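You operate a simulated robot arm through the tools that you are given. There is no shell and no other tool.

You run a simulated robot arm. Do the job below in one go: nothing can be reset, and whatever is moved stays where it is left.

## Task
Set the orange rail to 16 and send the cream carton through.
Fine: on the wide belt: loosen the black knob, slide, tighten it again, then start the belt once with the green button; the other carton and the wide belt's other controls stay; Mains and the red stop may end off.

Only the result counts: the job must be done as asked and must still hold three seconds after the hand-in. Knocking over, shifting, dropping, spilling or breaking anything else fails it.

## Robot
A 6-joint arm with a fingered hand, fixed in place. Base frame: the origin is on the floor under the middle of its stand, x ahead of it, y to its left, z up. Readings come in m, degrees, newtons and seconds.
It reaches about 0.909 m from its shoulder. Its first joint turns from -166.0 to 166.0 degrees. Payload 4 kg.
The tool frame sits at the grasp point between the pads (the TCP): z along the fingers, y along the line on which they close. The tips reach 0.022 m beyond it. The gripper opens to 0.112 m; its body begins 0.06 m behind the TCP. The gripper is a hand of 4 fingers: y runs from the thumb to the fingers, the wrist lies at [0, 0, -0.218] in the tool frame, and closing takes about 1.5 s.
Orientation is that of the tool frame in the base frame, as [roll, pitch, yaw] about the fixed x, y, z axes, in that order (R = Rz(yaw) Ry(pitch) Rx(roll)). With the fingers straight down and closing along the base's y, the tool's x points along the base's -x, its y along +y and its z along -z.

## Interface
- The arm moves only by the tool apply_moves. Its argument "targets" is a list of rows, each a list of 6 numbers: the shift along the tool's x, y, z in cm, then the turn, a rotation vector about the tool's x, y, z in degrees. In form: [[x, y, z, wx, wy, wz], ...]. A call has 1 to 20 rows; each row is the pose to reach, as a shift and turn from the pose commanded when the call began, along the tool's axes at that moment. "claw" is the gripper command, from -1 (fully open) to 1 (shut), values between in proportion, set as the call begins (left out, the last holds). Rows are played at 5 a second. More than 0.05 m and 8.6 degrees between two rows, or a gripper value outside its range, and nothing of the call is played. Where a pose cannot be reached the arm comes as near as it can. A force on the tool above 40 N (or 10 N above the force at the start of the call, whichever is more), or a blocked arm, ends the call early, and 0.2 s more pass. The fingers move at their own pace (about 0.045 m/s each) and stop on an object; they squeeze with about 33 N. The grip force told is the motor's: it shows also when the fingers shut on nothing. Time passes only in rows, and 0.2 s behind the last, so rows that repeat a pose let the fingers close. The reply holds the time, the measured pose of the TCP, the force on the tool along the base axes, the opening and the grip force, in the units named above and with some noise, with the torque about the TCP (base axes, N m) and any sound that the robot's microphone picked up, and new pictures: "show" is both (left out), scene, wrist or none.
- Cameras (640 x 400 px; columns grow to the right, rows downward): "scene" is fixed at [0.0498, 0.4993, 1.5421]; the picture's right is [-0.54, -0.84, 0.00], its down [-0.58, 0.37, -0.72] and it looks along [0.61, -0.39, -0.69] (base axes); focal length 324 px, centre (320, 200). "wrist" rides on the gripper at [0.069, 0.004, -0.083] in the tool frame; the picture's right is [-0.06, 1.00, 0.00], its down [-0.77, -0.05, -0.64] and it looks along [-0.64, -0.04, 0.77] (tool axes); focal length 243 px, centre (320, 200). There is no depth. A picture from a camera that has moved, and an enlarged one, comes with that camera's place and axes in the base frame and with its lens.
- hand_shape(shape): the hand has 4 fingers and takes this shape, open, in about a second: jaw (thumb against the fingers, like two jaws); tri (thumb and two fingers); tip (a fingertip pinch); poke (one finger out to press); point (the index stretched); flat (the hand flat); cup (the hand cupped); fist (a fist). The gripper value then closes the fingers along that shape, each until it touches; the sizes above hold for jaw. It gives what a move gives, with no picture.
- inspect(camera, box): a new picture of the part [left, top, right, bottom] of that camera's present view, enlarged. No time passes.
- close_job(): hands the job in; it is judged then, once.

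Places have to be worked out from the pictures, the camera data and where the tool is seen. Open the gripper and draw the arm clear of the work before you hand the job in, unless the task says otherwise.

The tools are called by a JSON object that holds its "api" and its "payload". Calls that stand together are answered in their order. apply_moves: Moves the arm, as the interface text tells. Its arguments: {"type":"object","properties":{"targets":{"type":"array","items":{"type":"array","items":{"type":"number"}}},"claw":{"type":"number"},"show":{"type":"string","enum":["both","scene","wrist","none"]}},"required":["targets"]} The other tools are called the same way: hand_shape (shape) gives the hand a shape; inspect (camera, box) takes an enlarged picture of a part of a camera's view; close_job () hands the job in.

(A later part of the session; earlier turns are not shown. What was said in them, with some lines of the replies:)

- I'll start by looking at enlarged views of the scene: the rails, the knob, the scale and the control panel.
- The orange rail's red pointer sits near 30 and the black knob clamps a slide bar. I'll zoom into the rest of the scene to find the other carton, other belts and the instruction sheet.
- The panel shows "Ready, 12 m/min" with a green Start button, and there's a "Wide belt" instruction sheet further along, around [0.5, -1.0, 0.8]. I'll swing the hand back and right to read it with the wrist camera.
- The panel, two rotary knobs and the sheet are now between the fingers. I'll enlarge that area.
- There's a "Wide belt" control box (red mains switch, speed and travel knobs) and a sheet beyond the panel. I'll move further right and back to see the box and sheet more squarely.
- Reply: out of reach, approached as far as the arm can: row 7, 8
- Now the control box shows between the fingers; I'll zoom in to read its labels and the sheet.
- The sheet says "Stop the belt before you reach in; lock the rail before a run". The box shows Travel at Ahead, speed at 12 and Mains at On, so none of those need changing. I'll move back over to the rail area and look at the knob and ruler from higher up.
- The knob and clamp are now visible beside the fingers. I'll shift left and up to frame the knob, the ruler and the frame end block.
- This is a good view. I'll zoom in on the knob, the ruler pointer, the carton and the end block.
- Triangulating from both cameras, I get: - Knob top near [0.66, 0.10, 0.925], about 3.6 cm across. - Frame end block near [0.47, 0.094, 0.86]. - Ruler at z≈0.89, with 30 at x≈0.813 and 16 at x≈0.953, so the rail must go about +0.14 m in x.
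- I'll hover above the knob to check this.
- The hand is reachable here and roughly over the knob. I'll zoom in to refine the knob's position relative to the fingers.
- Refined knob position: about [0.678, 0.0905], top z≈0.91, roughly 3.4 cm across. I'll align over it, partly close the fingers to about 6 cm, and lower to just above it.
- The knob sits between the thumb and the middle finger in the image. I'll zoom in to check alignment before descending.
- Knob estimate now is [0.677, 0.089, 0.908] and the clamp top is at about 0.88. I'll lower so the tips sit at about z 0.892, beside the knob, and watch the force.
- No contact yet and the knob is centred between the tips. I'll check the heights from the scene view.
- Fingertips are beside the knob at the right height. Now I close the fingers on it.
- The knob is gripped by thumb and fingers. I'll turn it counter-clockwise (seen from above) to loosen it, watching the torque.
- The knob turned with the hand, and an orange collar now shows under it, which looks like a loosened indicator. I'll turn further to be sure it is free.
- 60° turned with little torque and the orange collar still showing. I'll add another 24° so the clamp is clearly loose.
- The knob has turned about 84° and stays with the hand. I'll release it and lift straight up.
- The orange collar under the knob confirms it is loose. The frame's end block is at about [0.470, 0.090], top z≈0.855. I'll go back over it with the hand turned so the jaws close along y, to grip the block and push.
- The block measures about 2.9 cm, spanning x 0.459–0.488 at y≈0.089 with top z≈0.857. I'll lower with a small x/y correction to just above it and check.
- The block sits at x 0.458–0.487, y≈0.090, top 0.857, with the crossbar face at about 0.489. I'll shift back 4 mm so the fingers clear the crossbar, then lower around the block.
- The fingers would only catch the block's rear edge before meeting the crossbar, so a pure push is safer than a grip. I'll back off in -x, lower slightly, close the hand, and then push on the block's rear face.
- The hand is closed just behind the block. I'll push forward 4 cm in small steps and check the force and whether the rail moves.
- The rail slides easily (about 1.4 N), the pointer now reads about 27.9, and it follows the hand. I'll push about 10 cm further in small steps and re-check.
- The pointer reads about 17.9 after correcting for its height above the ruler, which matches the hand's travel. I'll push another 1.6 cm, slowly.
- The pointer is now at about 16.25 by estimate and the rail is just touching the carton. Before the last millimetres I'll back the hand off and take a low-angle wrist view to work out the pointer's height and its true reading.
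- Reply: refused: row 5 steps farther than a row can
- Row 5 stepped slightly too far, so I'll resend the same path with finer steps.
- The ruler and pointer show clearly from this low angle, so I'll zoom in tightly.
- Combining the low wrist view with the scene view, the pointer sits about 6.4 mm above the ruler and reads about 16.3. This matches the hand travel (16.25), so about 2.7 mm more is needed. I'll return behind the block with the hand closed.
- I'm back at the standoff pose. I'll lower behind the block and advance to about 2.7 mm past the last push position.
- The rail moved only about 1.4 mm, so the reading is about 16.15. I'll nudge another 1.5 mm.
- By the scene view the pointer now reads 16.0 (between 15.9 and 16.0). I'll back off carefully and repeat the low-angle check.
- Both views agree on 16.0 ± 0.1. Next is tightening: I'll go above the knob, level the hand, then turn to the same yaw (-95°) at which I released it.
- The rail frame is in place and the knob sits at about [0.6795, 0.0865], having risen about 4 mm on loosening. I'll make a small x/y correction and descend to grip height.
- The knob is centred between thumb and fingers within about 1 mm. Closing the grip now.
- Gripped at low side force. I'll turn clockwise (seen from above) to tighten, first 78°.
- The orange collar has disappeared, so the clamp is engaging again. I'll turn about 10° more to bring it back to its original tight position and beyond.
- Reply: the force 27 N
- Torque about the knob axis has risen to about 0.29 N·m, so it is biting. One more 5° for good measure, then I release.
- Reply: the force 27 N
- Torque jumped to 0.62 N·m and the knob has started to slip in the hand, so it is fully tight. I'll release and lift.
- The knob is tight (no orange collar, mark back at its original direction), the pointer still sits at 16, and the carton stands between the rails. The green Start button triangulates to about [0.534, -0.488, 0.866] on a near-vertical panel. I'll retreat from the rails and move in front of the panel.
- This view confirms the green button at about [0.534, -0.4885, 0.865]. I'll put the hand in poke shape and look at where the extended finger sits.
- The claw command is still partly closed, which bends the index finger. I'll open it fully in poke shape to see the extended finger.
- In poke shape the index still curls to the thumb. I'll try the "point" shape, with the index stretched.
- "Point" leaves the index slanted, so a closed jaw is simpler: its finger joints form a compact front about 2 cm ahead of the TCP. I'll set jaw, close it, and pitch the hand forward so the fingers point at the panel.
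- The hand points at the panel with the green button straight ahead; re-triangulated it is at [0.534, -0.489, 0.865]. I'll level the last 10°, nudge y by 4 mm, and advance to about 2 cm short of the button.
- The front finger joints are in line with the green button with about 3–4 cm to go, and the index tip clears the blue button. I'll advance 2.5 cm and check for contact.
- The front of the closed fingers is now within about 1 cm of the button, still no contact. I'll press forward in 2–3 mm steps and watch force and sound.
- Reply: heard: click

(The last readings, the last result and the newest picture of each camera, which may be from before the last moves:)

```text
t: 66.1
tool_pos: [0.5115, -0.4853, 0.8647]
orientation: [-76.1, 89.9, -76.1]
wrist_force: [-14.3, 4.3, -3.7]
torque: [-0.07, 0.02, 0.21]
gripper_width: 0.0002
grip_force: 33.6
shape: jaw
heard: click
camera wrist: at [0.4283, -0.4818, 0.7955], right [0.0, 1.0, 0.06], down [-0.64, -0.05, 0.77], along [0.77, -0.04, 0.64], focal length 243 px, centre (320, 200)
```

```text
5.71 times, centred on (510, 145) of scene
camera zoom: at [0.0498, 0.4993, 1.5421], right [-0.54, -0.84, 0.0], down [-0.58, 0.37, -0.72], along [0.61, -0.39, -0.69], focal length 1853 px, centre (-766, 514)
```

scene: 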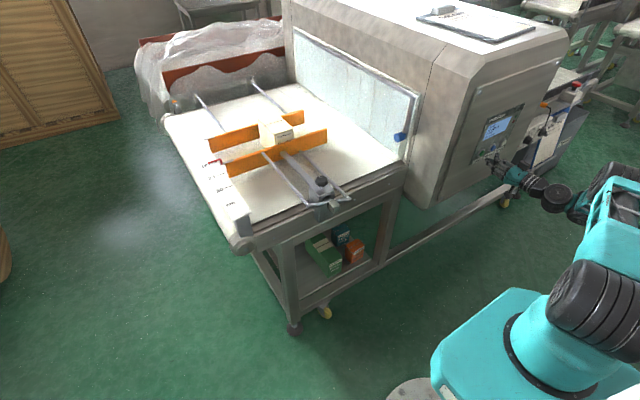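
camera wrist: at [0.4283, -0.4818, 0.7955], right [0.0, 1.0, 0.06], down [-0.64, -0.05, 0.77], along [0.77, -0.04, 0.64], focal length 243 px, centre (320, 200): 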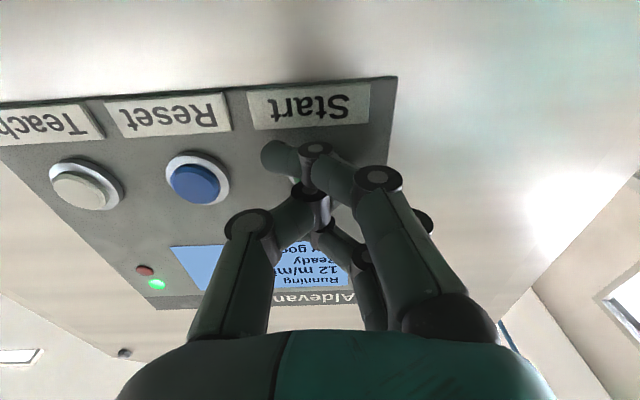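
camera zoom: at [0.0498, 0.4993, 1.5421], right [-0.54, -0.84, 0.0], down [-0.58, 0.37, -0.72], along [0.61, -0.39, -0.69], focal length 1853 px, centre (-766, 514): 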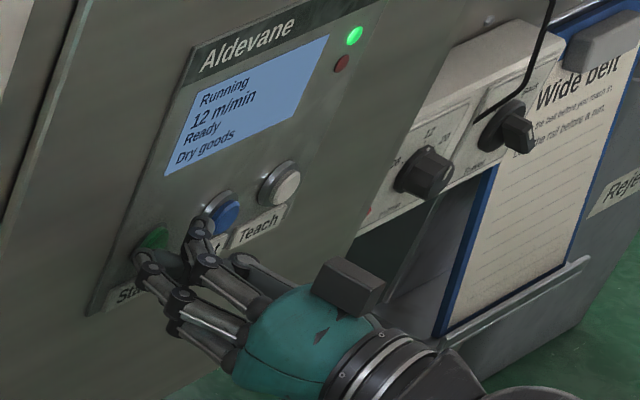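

A click was heard, the display says "Running" and the green lamp is lit. I'll retreat straight back right away so the button is pressed only once.

{"api": "apply_moves", "payload": {"targets": [[0, 0, -2, 0, 0, 0], [0, 0, -5, 0, 0, 0], [0, 0, -8, 0, 0, 0], [0, 0, -11, 0, 0, 0]], "claw": 1, "show": "both"}}

{"api": "inspect", "payload": {"camera": "scene", "box": [200, 60, 440, 220]}}

{"api": "inspect", "payload": {"camera": "scene", "box": [460, 60, 620, 180]}}

```text
t: 67.1
tool_pos: [0.4184, -0.4957, 0.8658]
orientation: [180.0, 88.6, 179.6]
wrist_force: [0.4, -0.6, 0.3]
torque: [-0.03, -0.02, -0.01]
gripper_width: 0.0
grip_force: 33.3
shape: jaw
out of reach, approached as far as the arm can: row 3, 4
camera wrist: at [0.3337, -0.492, 0.7993], right [0.01, 1.0, 0.06], down [-0.62, -0.05, 0.78], along [0.78, -0.05, 0.62], focal length 243 px, centre (320, 200)
```

scene: 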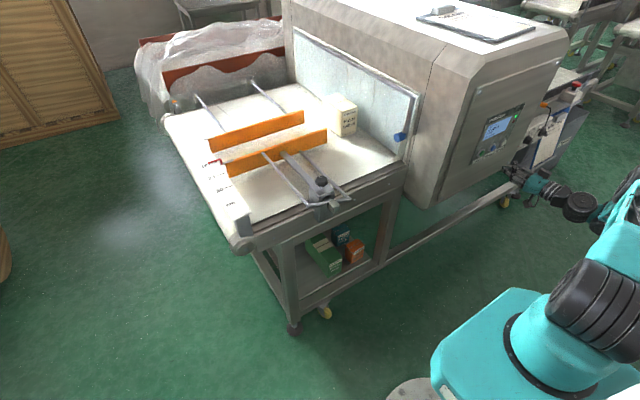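
wrist: 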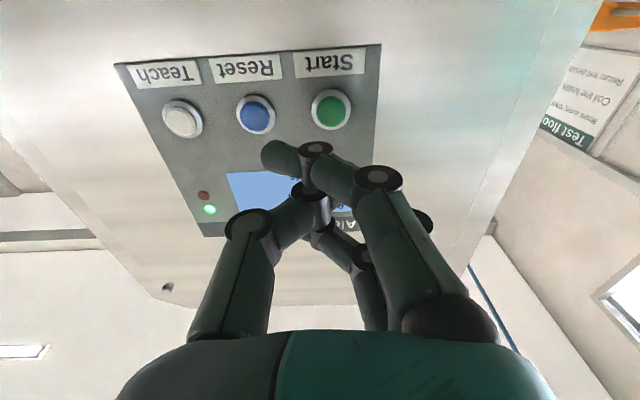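

```text
2.50 times, centred on (320, 140) of scene
camera zoom: at [0.0498, 0.4993, 1.5421], right [-0.54, -0.84, 0.0], down [-0.58, 0.37, -0.72], along [0.61, -0.39, -0.69], focal length 811 px, centre (320, 350)
```

zoom: 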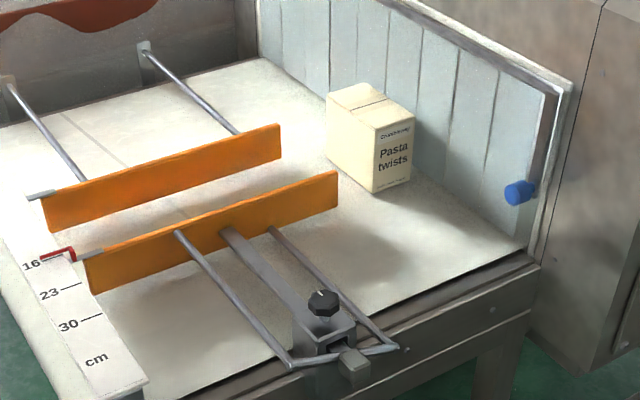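

```text
3.33 times, centred on (540, 120) of scene
camera zoom: at [0.0498, 0.4993, 1.5421], right [-0.54, -0.84, 0.0], down [-0.58, 0.37, -0.72], along [0.61, -0.39, -0.69], focal length 1081 px, centre (-413, 467)
```

zoom: 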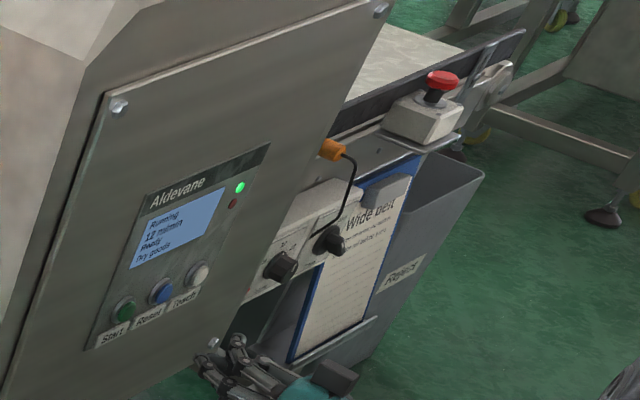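

The belt is running and the carton is moving into the tunnel. I'll bring the hand back to the pointing-down pose, well clear of the panel, opening the gripper on the way and watching the carton.

{"api": "apply_moves", "payload": {"targets": [[-0.8, 0.4, -0.8, 0, 8, 0], [-1.6, 0.8, -1.6, 0, 16, 0], [-2.4, 1.2, -2.5, 0, 24, 0], [-3.2, 1.6, -3.3, 0, 32, 0], [-4, 2, -4.1, 0, 40, 0], [-4.8, 2.4, -4.9, 0, 48, 0]], "claw": -1, "show": "scene"}}

{"api": "inspect", "payload": {"camera": "scene", "box": [440, 20, 640, 180]}}

```text
t: 68.5
tool_pos: [0.3714, -0.4735, 0.9132]
orientation: [180.0, 41.9, 179.9]
wrist_force: [0.0, 0.3, 1.2]
torque: [-0.03, 0.02, 0.0]
gripper_width: 0.1119
grip_force: 0.2
shape: jaw
```

scene: 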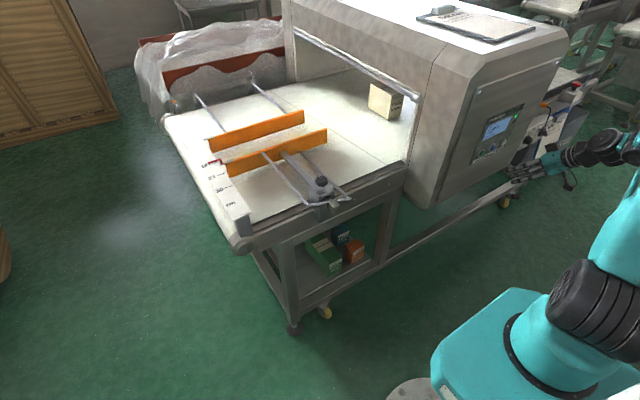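

```text
2.50 times, centred on (540, 100) of scene
camera zoom: at [0.0498, 0.4993, 1.5421], right [-0.54, -0.84, 0.0], down [-0.58, 0.37, -0.72], along [0.61, -0.39, -0.69], focal length 811 px, centre (-230, 450)
```

zoom: 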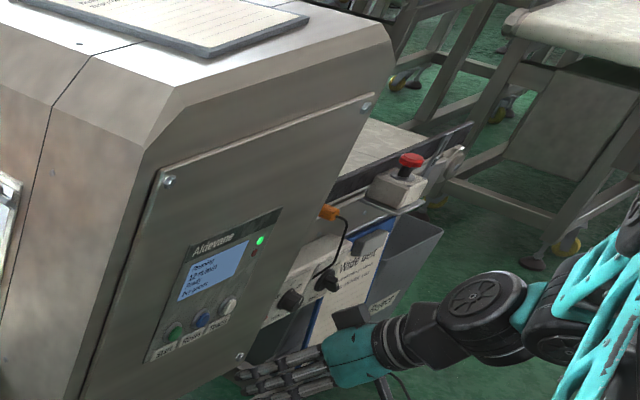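

The carton is inside the tunnel. I'll finish returning the hand upright and keep watching.

{"api": "apply_moves", "payload": {"targets": [[0.5, 0.3, -0.8, 0, 7, 0], [1, 0.6, -1.6, 0, 14, 0], [1.5, 0.9, -2.4, 0, 21, 0], [2, 1.2, -3.2, 0, 28, 0], [2.5, 1.5, -4, 0, 35, 0], [3, 1.8, -4.8, 0, 42, 0]], "claw": -1, "show": "both"}}

{"api": "inspect", "payload": {"camera": "scene", "box": [440, 20, 640, 180]}}

```text
t: 69.9
tool_pos: [0.3161, -0.454, 0.9293]
orientation: [180.0, -0.1, -180.0]
wrist_force: [-0.5, 0.3, 0.4]
torque: [0.03, 0.02, 0.02]
gripper_width: 0.1118
grip_force: 0.0
shape: jaw
camera wrist: at [0.2458, -0.4504, 1.0124], right [0.06, 1.0, 0.0], down [0.77, -0.05, 0.64], along [0.64, -0.04, -0.77], focal length 243 px, centre (320, 200)
```

scene: 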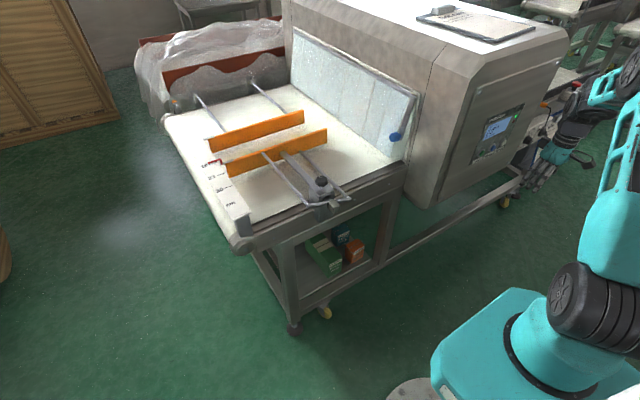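
wrist: 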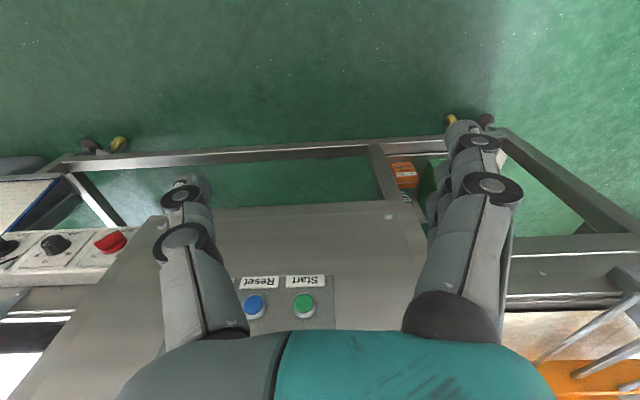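

```text
2.50 times, centred on (540, 100) of scene
camera zoom: at [0.0498, 0.4993, 1.5421], right [-0.54, -0.84, 0.0], down [-0.58, 0.37, -0.72], along [0.61, -0.39, -0.69], focal length 811 px, centre (-230, 450)
```

zoom: 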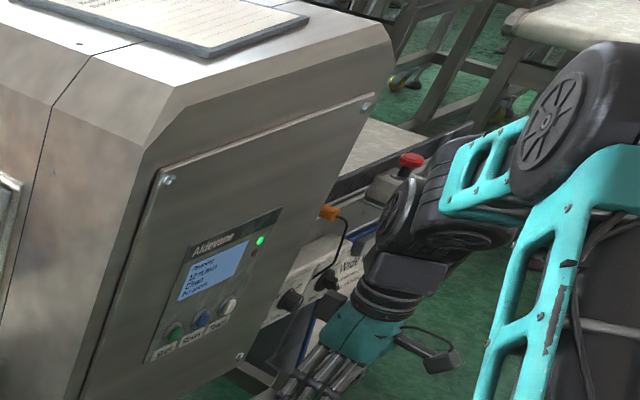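

The carton is out of sight in the tunnel, with the display still running. I'll move the arm away to the left and up for a clear view of the outfeed while time passes.

{"api": "apply_moves", "payload": {"targets": [[0, 4, -2, 0, 0, 0], [0, 8, -4, 0, 0, 0], [0, 12, -6, 0, 0, 0], [0, 16, -8, 0, 0, 0], [0, 20, -10, 0, 0, 0]], "show": "scene"}}

{"api": "inspect", "payload": {"camera": "scene", "box": [440, 20, 640, 180]}}

```text
t: 71.1
tool_pos: [0.3157, -0.2526, 1.0257]
orientation: [-180.0, -0.1, 180.0]
wrist_force: [1.4, 0.2, -0.4]
torque: [-0.02, 0.0, -0.04]
gripper_width: 0.1121
grip_force: 0.1
shape: jaw
```

scene: 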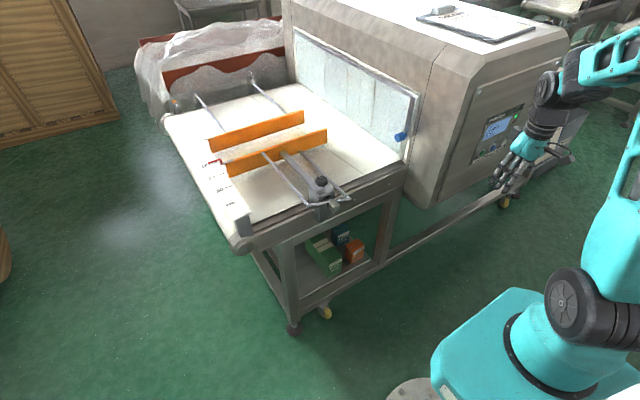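

```text
2.50 times, centred on (540, 100) of scene
camera zoom: at [0.0498, 0.4993, 1.5421], right [-0.54, -0.84, 0.0], down [-0.58, 0.37, -0.72], along [0.61, -0.39, -0.69], focal length 811 px, centre (-230, 450)
```

zoom: 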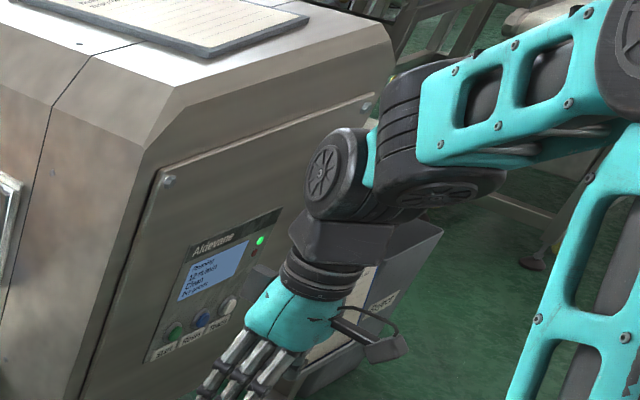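

The display still says "Running" and the third line has changed. I'll keep moving the arm left to unblock the outfeed view and see whether the belt stops by itself.

{"api": "apply_moves", "payload": {"targets": [[0, 4, 0, 0, 0, 0], [0, 8, 0, 0, 0, 0], [0, 12, 0, 0, 0, 0], [0, 16, 0, 0, 0, 0], [0, 20, 0, 0, 0, 0]], "show": "scene"}}

{"api": "inspect", "payload": {"camera": "scene", "box": [460, 60, 600, 170]}}

```text
t: 72.3
tool_pos: [0.3171, -0.0547, 1.0287]
orientation: [179.9, 0.0, 179.9]
wrist_force: [0.0, 0.4, -0.4]
torque: [0.0, -0.02, 0.01]
gripper_width: 0.1119
grip_force: 0.1
shape: jaw
```

scene: 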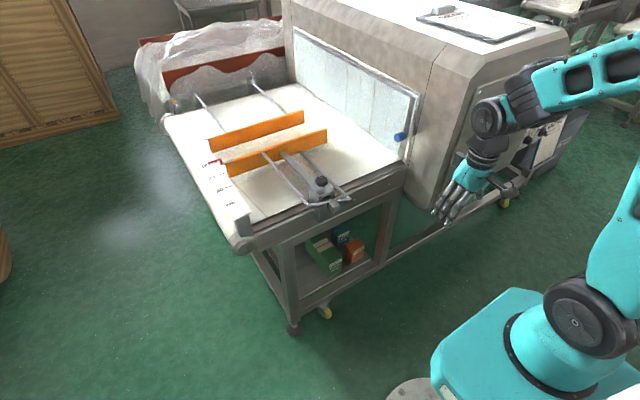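

```text
3.64 times, centred on (530, 115) of scene
camera zoom: at [0.0498, 0.4993, 1.5421], right [-0.54, -0.84, 0.0], down [-0.58, 0.37, -0.72], along [0.61, -0.39, -0.69], focal length 1179 px, centre (-444, 509)
```

zoom: 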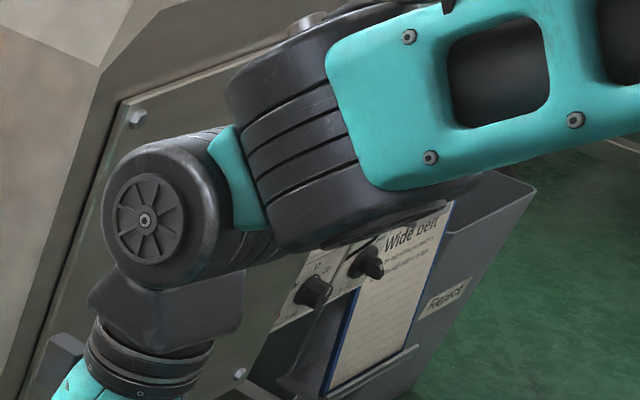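

The arm still hides the panel. I'll move it further left to where the panel was visible before.

{"api": "apply_moves", "payload": {"targets": [[0, 4.5, -1, 0, 0, 0], [0, 9, -2, 0, 0, 0], [0, 13.5, -3, 0, 0, 0], [0, 18, -4, 0, 0, 0], [0, 22, -5, 0, 0, 0]], "show": "scene"}}

{"api": "inspect", "payload": {"camera": "scene", "box": [460, 60, 600, 170]}}

```text
t: 73.5
tool_pos: [0.3163, 0.1659, 1.0794]
orientation: [180.0, 0.0, -180.0]
wrist_force: [0.0, -0.3, 0.2]
torque: [0.0, -0.01, -0.01]
gripper_width: 0.112
grip_force: 0.0
shape: jaw
```

scene: 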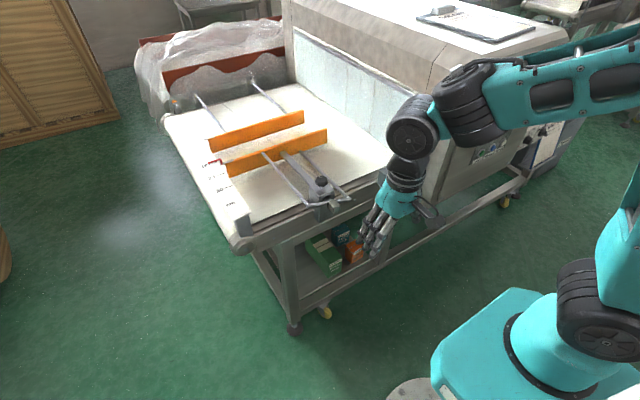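

```text
3.64 times, centred on (530, 115) of scene
camera zoom: at [0.0498, 0.4993, 1.5421], right [-0.54, -0.84, 0.0], down [-0.58, 0.37, -0.72], along [0.61, -0.39, -0.69], focal length 1179 px, centre (-444, 509)
```

zoom: 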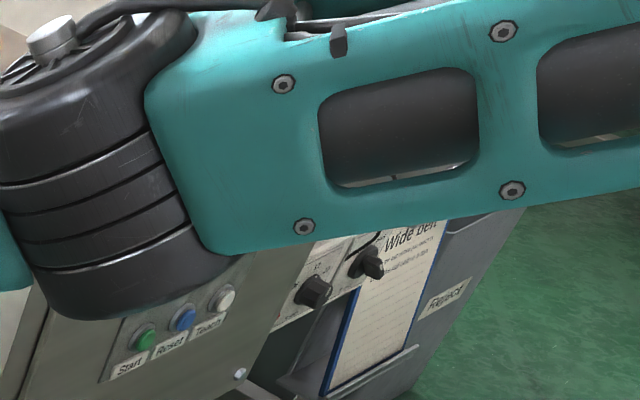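

Still blocked. The stop controls are out of reach anyway, so I'll move the arm further left and check how the carton ended up.

{"api": "apply_moves", "payload": {"targets": [[0, 4.5, 0, 0, 0, 0], [0, 9, 0, 0, 0, 0], [0, 13.5, 0, 0, 0, 0], [0, 18, 0, 0, 0, 0], [0, 22.5, 0, 0, 0, 0], [0, 27, 0, 0, 0, 0]], "show": "scene"}}

{"api": "inspect", "payload": {"camera": "scene", "box": [460, 40, 620, 170]}}

```text
t: 74.9
tool_pos: [0.3169, 0.4329, 1.0782]
orientation: [180.0, 0.1, 180.0]
wrist_force: [-0.4, 0.6, 0.6]
torque: [0.01, 0.0, 0.0]
gripper_width: 0.1118
grip_force: 0.1
shape: jaw
```

scene: 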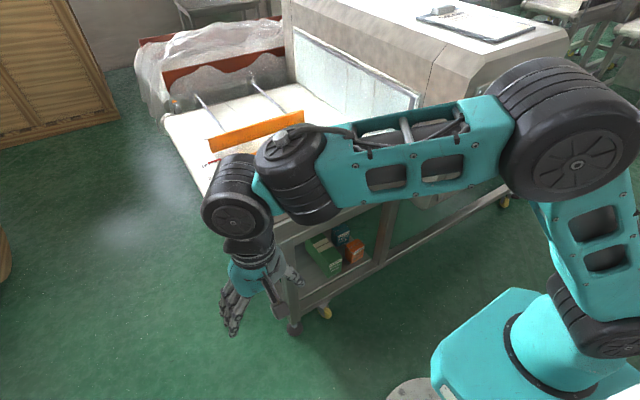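

```text
3.08 times, centred on (540, 105) of scene
camera zoom: at [0.0498, 0.4993, 1.5421], right [-0.54, -0.84, 0.0], down [-0.58, 0.37, -0.72], along [0.61, -0.39, -0.69], focal length 998 px, centre (-357, 492)
```

zoom: 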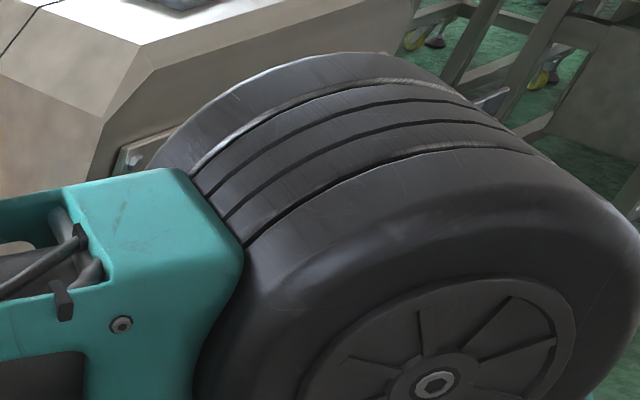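

The elbow blocks that view. I'll go back to the right-hand pose used earlier, where both the outfeed and the panel were fully visible.

{"api": "apply_moves", "payload": {"targets": [[0, -4.8, 0, 0, 0, 0], [0, -9.6, 0, 0, 0, 0], [0, -14.4, 0, 0, 0, 0], [0, -19.2, 0, 0, 0, 0], [0, -24, 0, 0, 0, 0], [0, -28.8, 0, 0, 0, 0], [0, -33.6, 0, 0, 0, 0], [0, -38.4, 0, 0, 0, 0], [0, -43.2, 0, 0, 0, 0], [0, -48, 0, 0, 0, 0], [0, -52.8, 0, 0, 0, 0], [0, -57.6, 0, 0, 0, 0], [0, -62.4, 0, 0, 0, 0], [0, -67.2, 0, 0, 0, 0], [1, -72, 0, 0, 0, 0], [3, -76.5, 0, 0, 0, 0], [5, -81, 0, 0, 0, 0], [7, -85, 0, 0, 0, 0], [9, -89, 0, 0, 0, 0], [11, -93, 0, 0, 0, 0]], "show": "none"}}

{"api": "apply_moves", "payload": {"targets": [[1.5, -4, 1, 0, 0, 6], [3, -8, 2, 0, 0, 12], [4.5, -11, 2.5, 0, 0, 18]], "show": "both"}}

{"api": "inspect", "payload": {"camera": "scene", "box": [460, 40, 620, 170]}}

```text
t: 79.1
tool_pos: [0.2071, -0.494, 1.0774]
orientation: [180.0, 0.0, -179.9]
wrist_force: [0.6, -0.3, 0.7]
torque: [-0.03, 0.01, 0.02]
gripper_width: 0.1121
grip_force: 0.0
shape: jaw
```

```text
t: 79.9
tool_pos: [0.1615, -0.608, 1.0553]
orientation: [-180.0, 0.0, 162.0]
wrist_force: [-0.5, 0.0, 0.6]
torque: [-0.01, 0.02, -0.02]
gripper_width: 0.1122
grip_force: 0.0
shape: jaw
camera wrist: at [0.0952, -0.5814, 1.1387], right [0.37, 0.93, 0.0], down [0.71, -0.28, 0.64], along [0.6, -0.24, -0.77], focal length 243 px, centre (320, 200)
```

scene: 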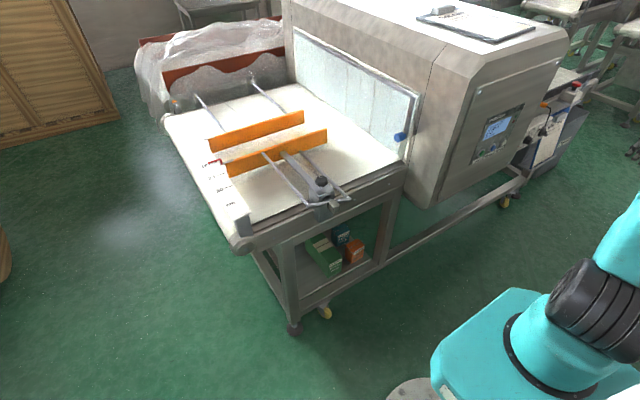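
wrist: 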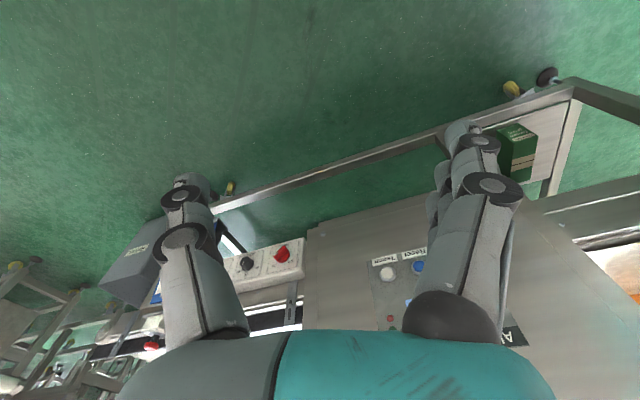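

```text
3.08 times, centred on (540, 105) of scene
camera zoom: at [0.0498, 0.4993, 1.5421], right [-0.54, -0.84, 0.0], down [-0.58, 0.37, -0.72], along [0.61, -0.39, -0.69], focal length 998 px, centre (-357, 492)
```

zoom: 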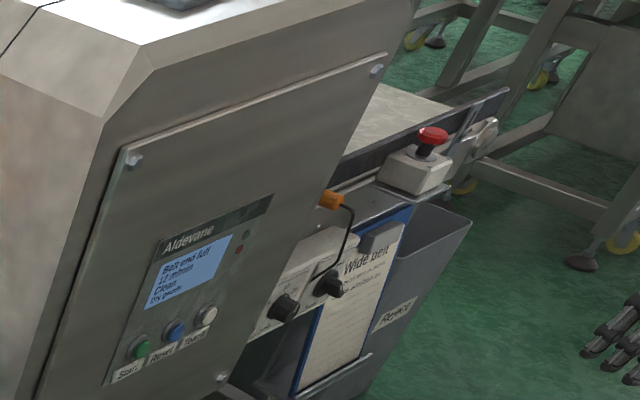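

The display now reads "Belt end full … Clean": the photo-eye stopped the belt on its own with the carton at the outfeed. I'll zoom in to confirm this and the state of everything else.

{"api": "inspect", "payload": {"camera": "scene", "box": [470, 95, 540, 165]}}

{"api": "inspect", "payload": {"camera": "wrist", "box": [90, 270, 330, 350]}}

{"api": "inspect", "payload": {"camera": "scene", "box": [190, 100, 370, 220]}}

{"api": "inspect", "payload": {"camera": "scene", "box": [200, 150, 240, 180]}}

```text
5.71 times, centred on (505, 130) of scene
camera zoom: at [0.0498, 0.4993, 1.5421], right [-0.54, -0.84, 0.0], down [-0.58, 0.37, -0.72], along [0.61, -0.39, -0.69], focal length 1853 px, centre (-737, 600)
```

zoom: 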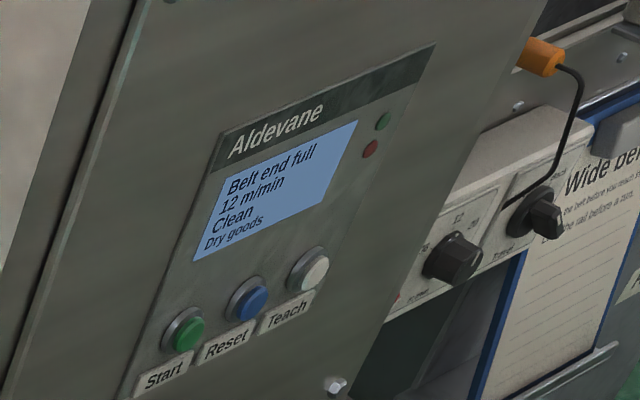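

```text
2.67 times, centred on (210, 310) of wrist
camera zoom: at [0.0952, -0.5814, 1.1387], right [0.37, 0.93, 0.0], down [0.71, -0.28, 0.64], along [0.6, -0.24, -0.77], focal length 647 px, centre (613, -93)
```

zoom: 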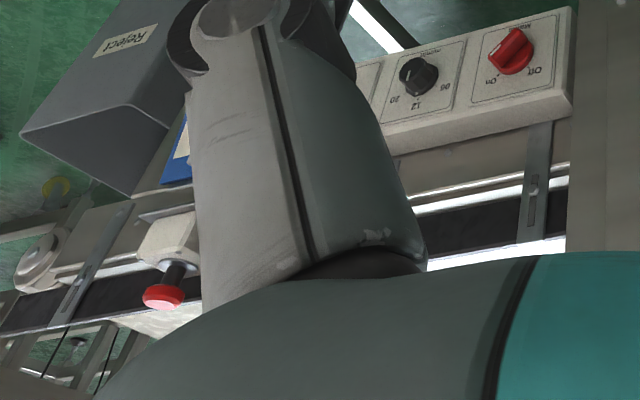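

```text
3.33 times, centred on (280, 160) of scene
camera zoom: at [0.0498, 0.4993, 1.5421], right [-0.54, -0.84, 0.0], down [-0.58, 0.37, -0.72], along [0.61, -0.39, -0.69], focal length 1081 px, centre (453, 333)
```

zoom: 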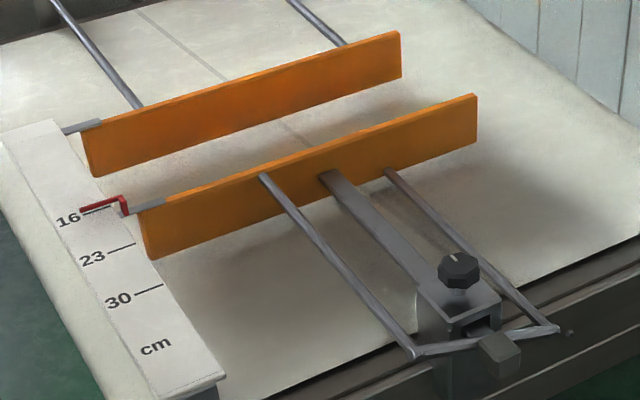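

```text
13.33 times, centred on (220, 165) of scene
camera zoom: at [0.0498, 0.4993, 1.5421], right [-0.54, -0.84, 0.0], down [-0.58, 0.37, -0.72], along [0.61, -0.39, -0.69], focal length 4323 px, centre (1653, 667)
```

zoom: 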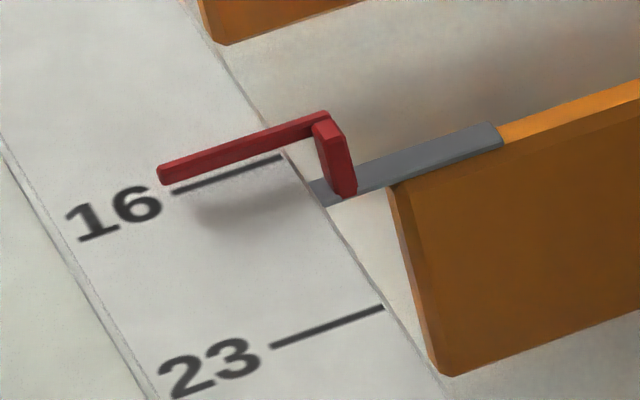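

The panel reads "Belt end full / Clean", the belt is stopped, the rail is at 16 and the knob is tight. I'll tilt the wrist camera toward the outfeed to see the carton itself.

{"api": "apply_moves", "payload": {"targets": [[0, 0, 0, 0, -6, 4], [0, 0, 0, 0, -12, 8], [0, 0, 0, 0, -18, 12], [0, 0, 0, 0, -24, 16], [0, 0, 0, 0, -30, 20]], "show": "both"}}

{"api": "inspect", "payload": {"camera": "wrist", "box": [60, 160, 340, 340]}}

```text
t: 81.1
tool_pos: [0.1613, -0.605, 1.0535]
orientation: [174.1, 29.4, 140.0]
wrist_force: [0.5, -0.9, 0.3]
torque: [-0.05, -0.01, 0.0]
gripper_width: 0.112
grip_force: 0.0
shape: jaw
camera wrist: at [0.0797, -0.5431, 1.0923], right [0.64, 0.76, 0.12], down [0.2, -0.32, 0.93], along [0.74, -0.57, -0.35], focal length 243 px, centre (320, 200)
```

scene: 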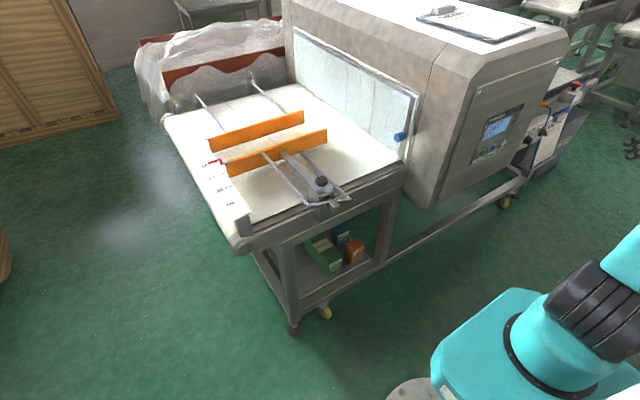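
wrist: 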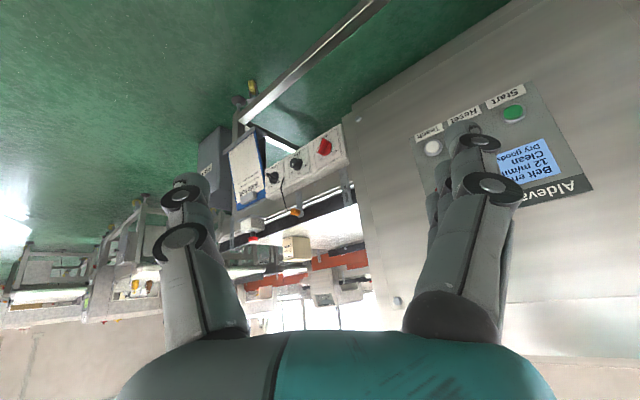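

```text
2.22 times, centred on (200, 250) of wrist
camera zoom: at [0.0797, -0.5431, 1.0923], right [0.64, 0.76, 0.12], down [0.2, -0.32, 0.93], along [0.74, -0.57, -0.35], focal length 539 px, centre (587, 89)
```

zoom: 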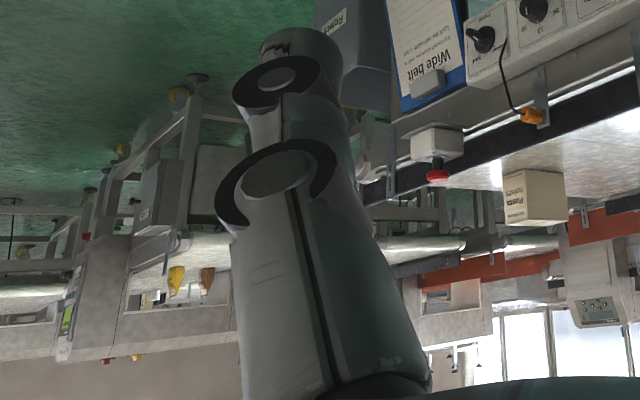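

The carton is visible on the outfeed belt near the red stop. One closer look to confirm it is upright and not moving.

{"api": "inspect", "payload": {"camera": "wrist", "box": [230, 200, 350, 290]}}

```text
4.44 times, centred on (290, 245) of wrist
camera zoom: at [0.0797, -0.5431, 1.0923], right [0.64, 0.76, 0.12], down [0.2, -0.32, 0.93], along [0.74, -0.57, -0.35], focal length 1078 px, centre (453, 0)
```

zoom: 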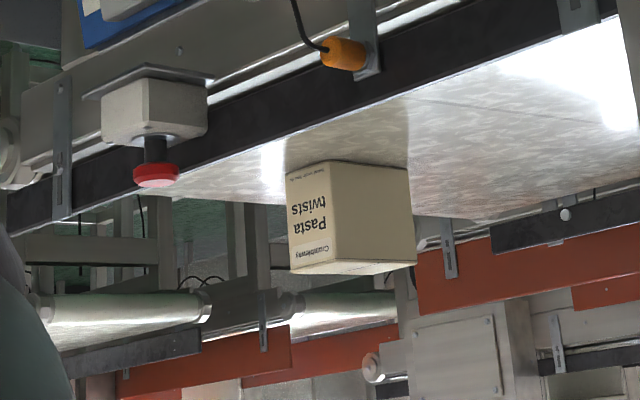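

The cream carton stands upright on the outfeed belt, past the tunnel. The belt has stopped, the rail is locked at 16, and the gripper is open with the arm clear of the machine. I'm handing in the job.

{"api": "close_job", "payload": {}}

```text
The job is handed in.
```

The orange rail is set to 16 and locked, and the cream carton has gone through the machine. It stands upright on the outfeed belt.

- **Rail:** I loosened the black knob, slid the rail from 30 to 16, and tightened the knob until it would turn no further. The pointer reads 16 to within about 1 mm, worked out from two camera angles. It has not moved since tightening.
- **Rail touching the carton:** as the rail reached 16 it nudged the cream carton by a few millimetres. The carton stayed upright between the rails.
- **Belt:** I pressed the green Start button once. The belt ran and then stopped by itself; the panel reads "Belt end full" and "Clean".
- **Everything else:** I did not touch Mains, the red stop, the speed and travel knobs, Reset, Teach or any other carton.

The gripper is open and the arm is clear of the machine.
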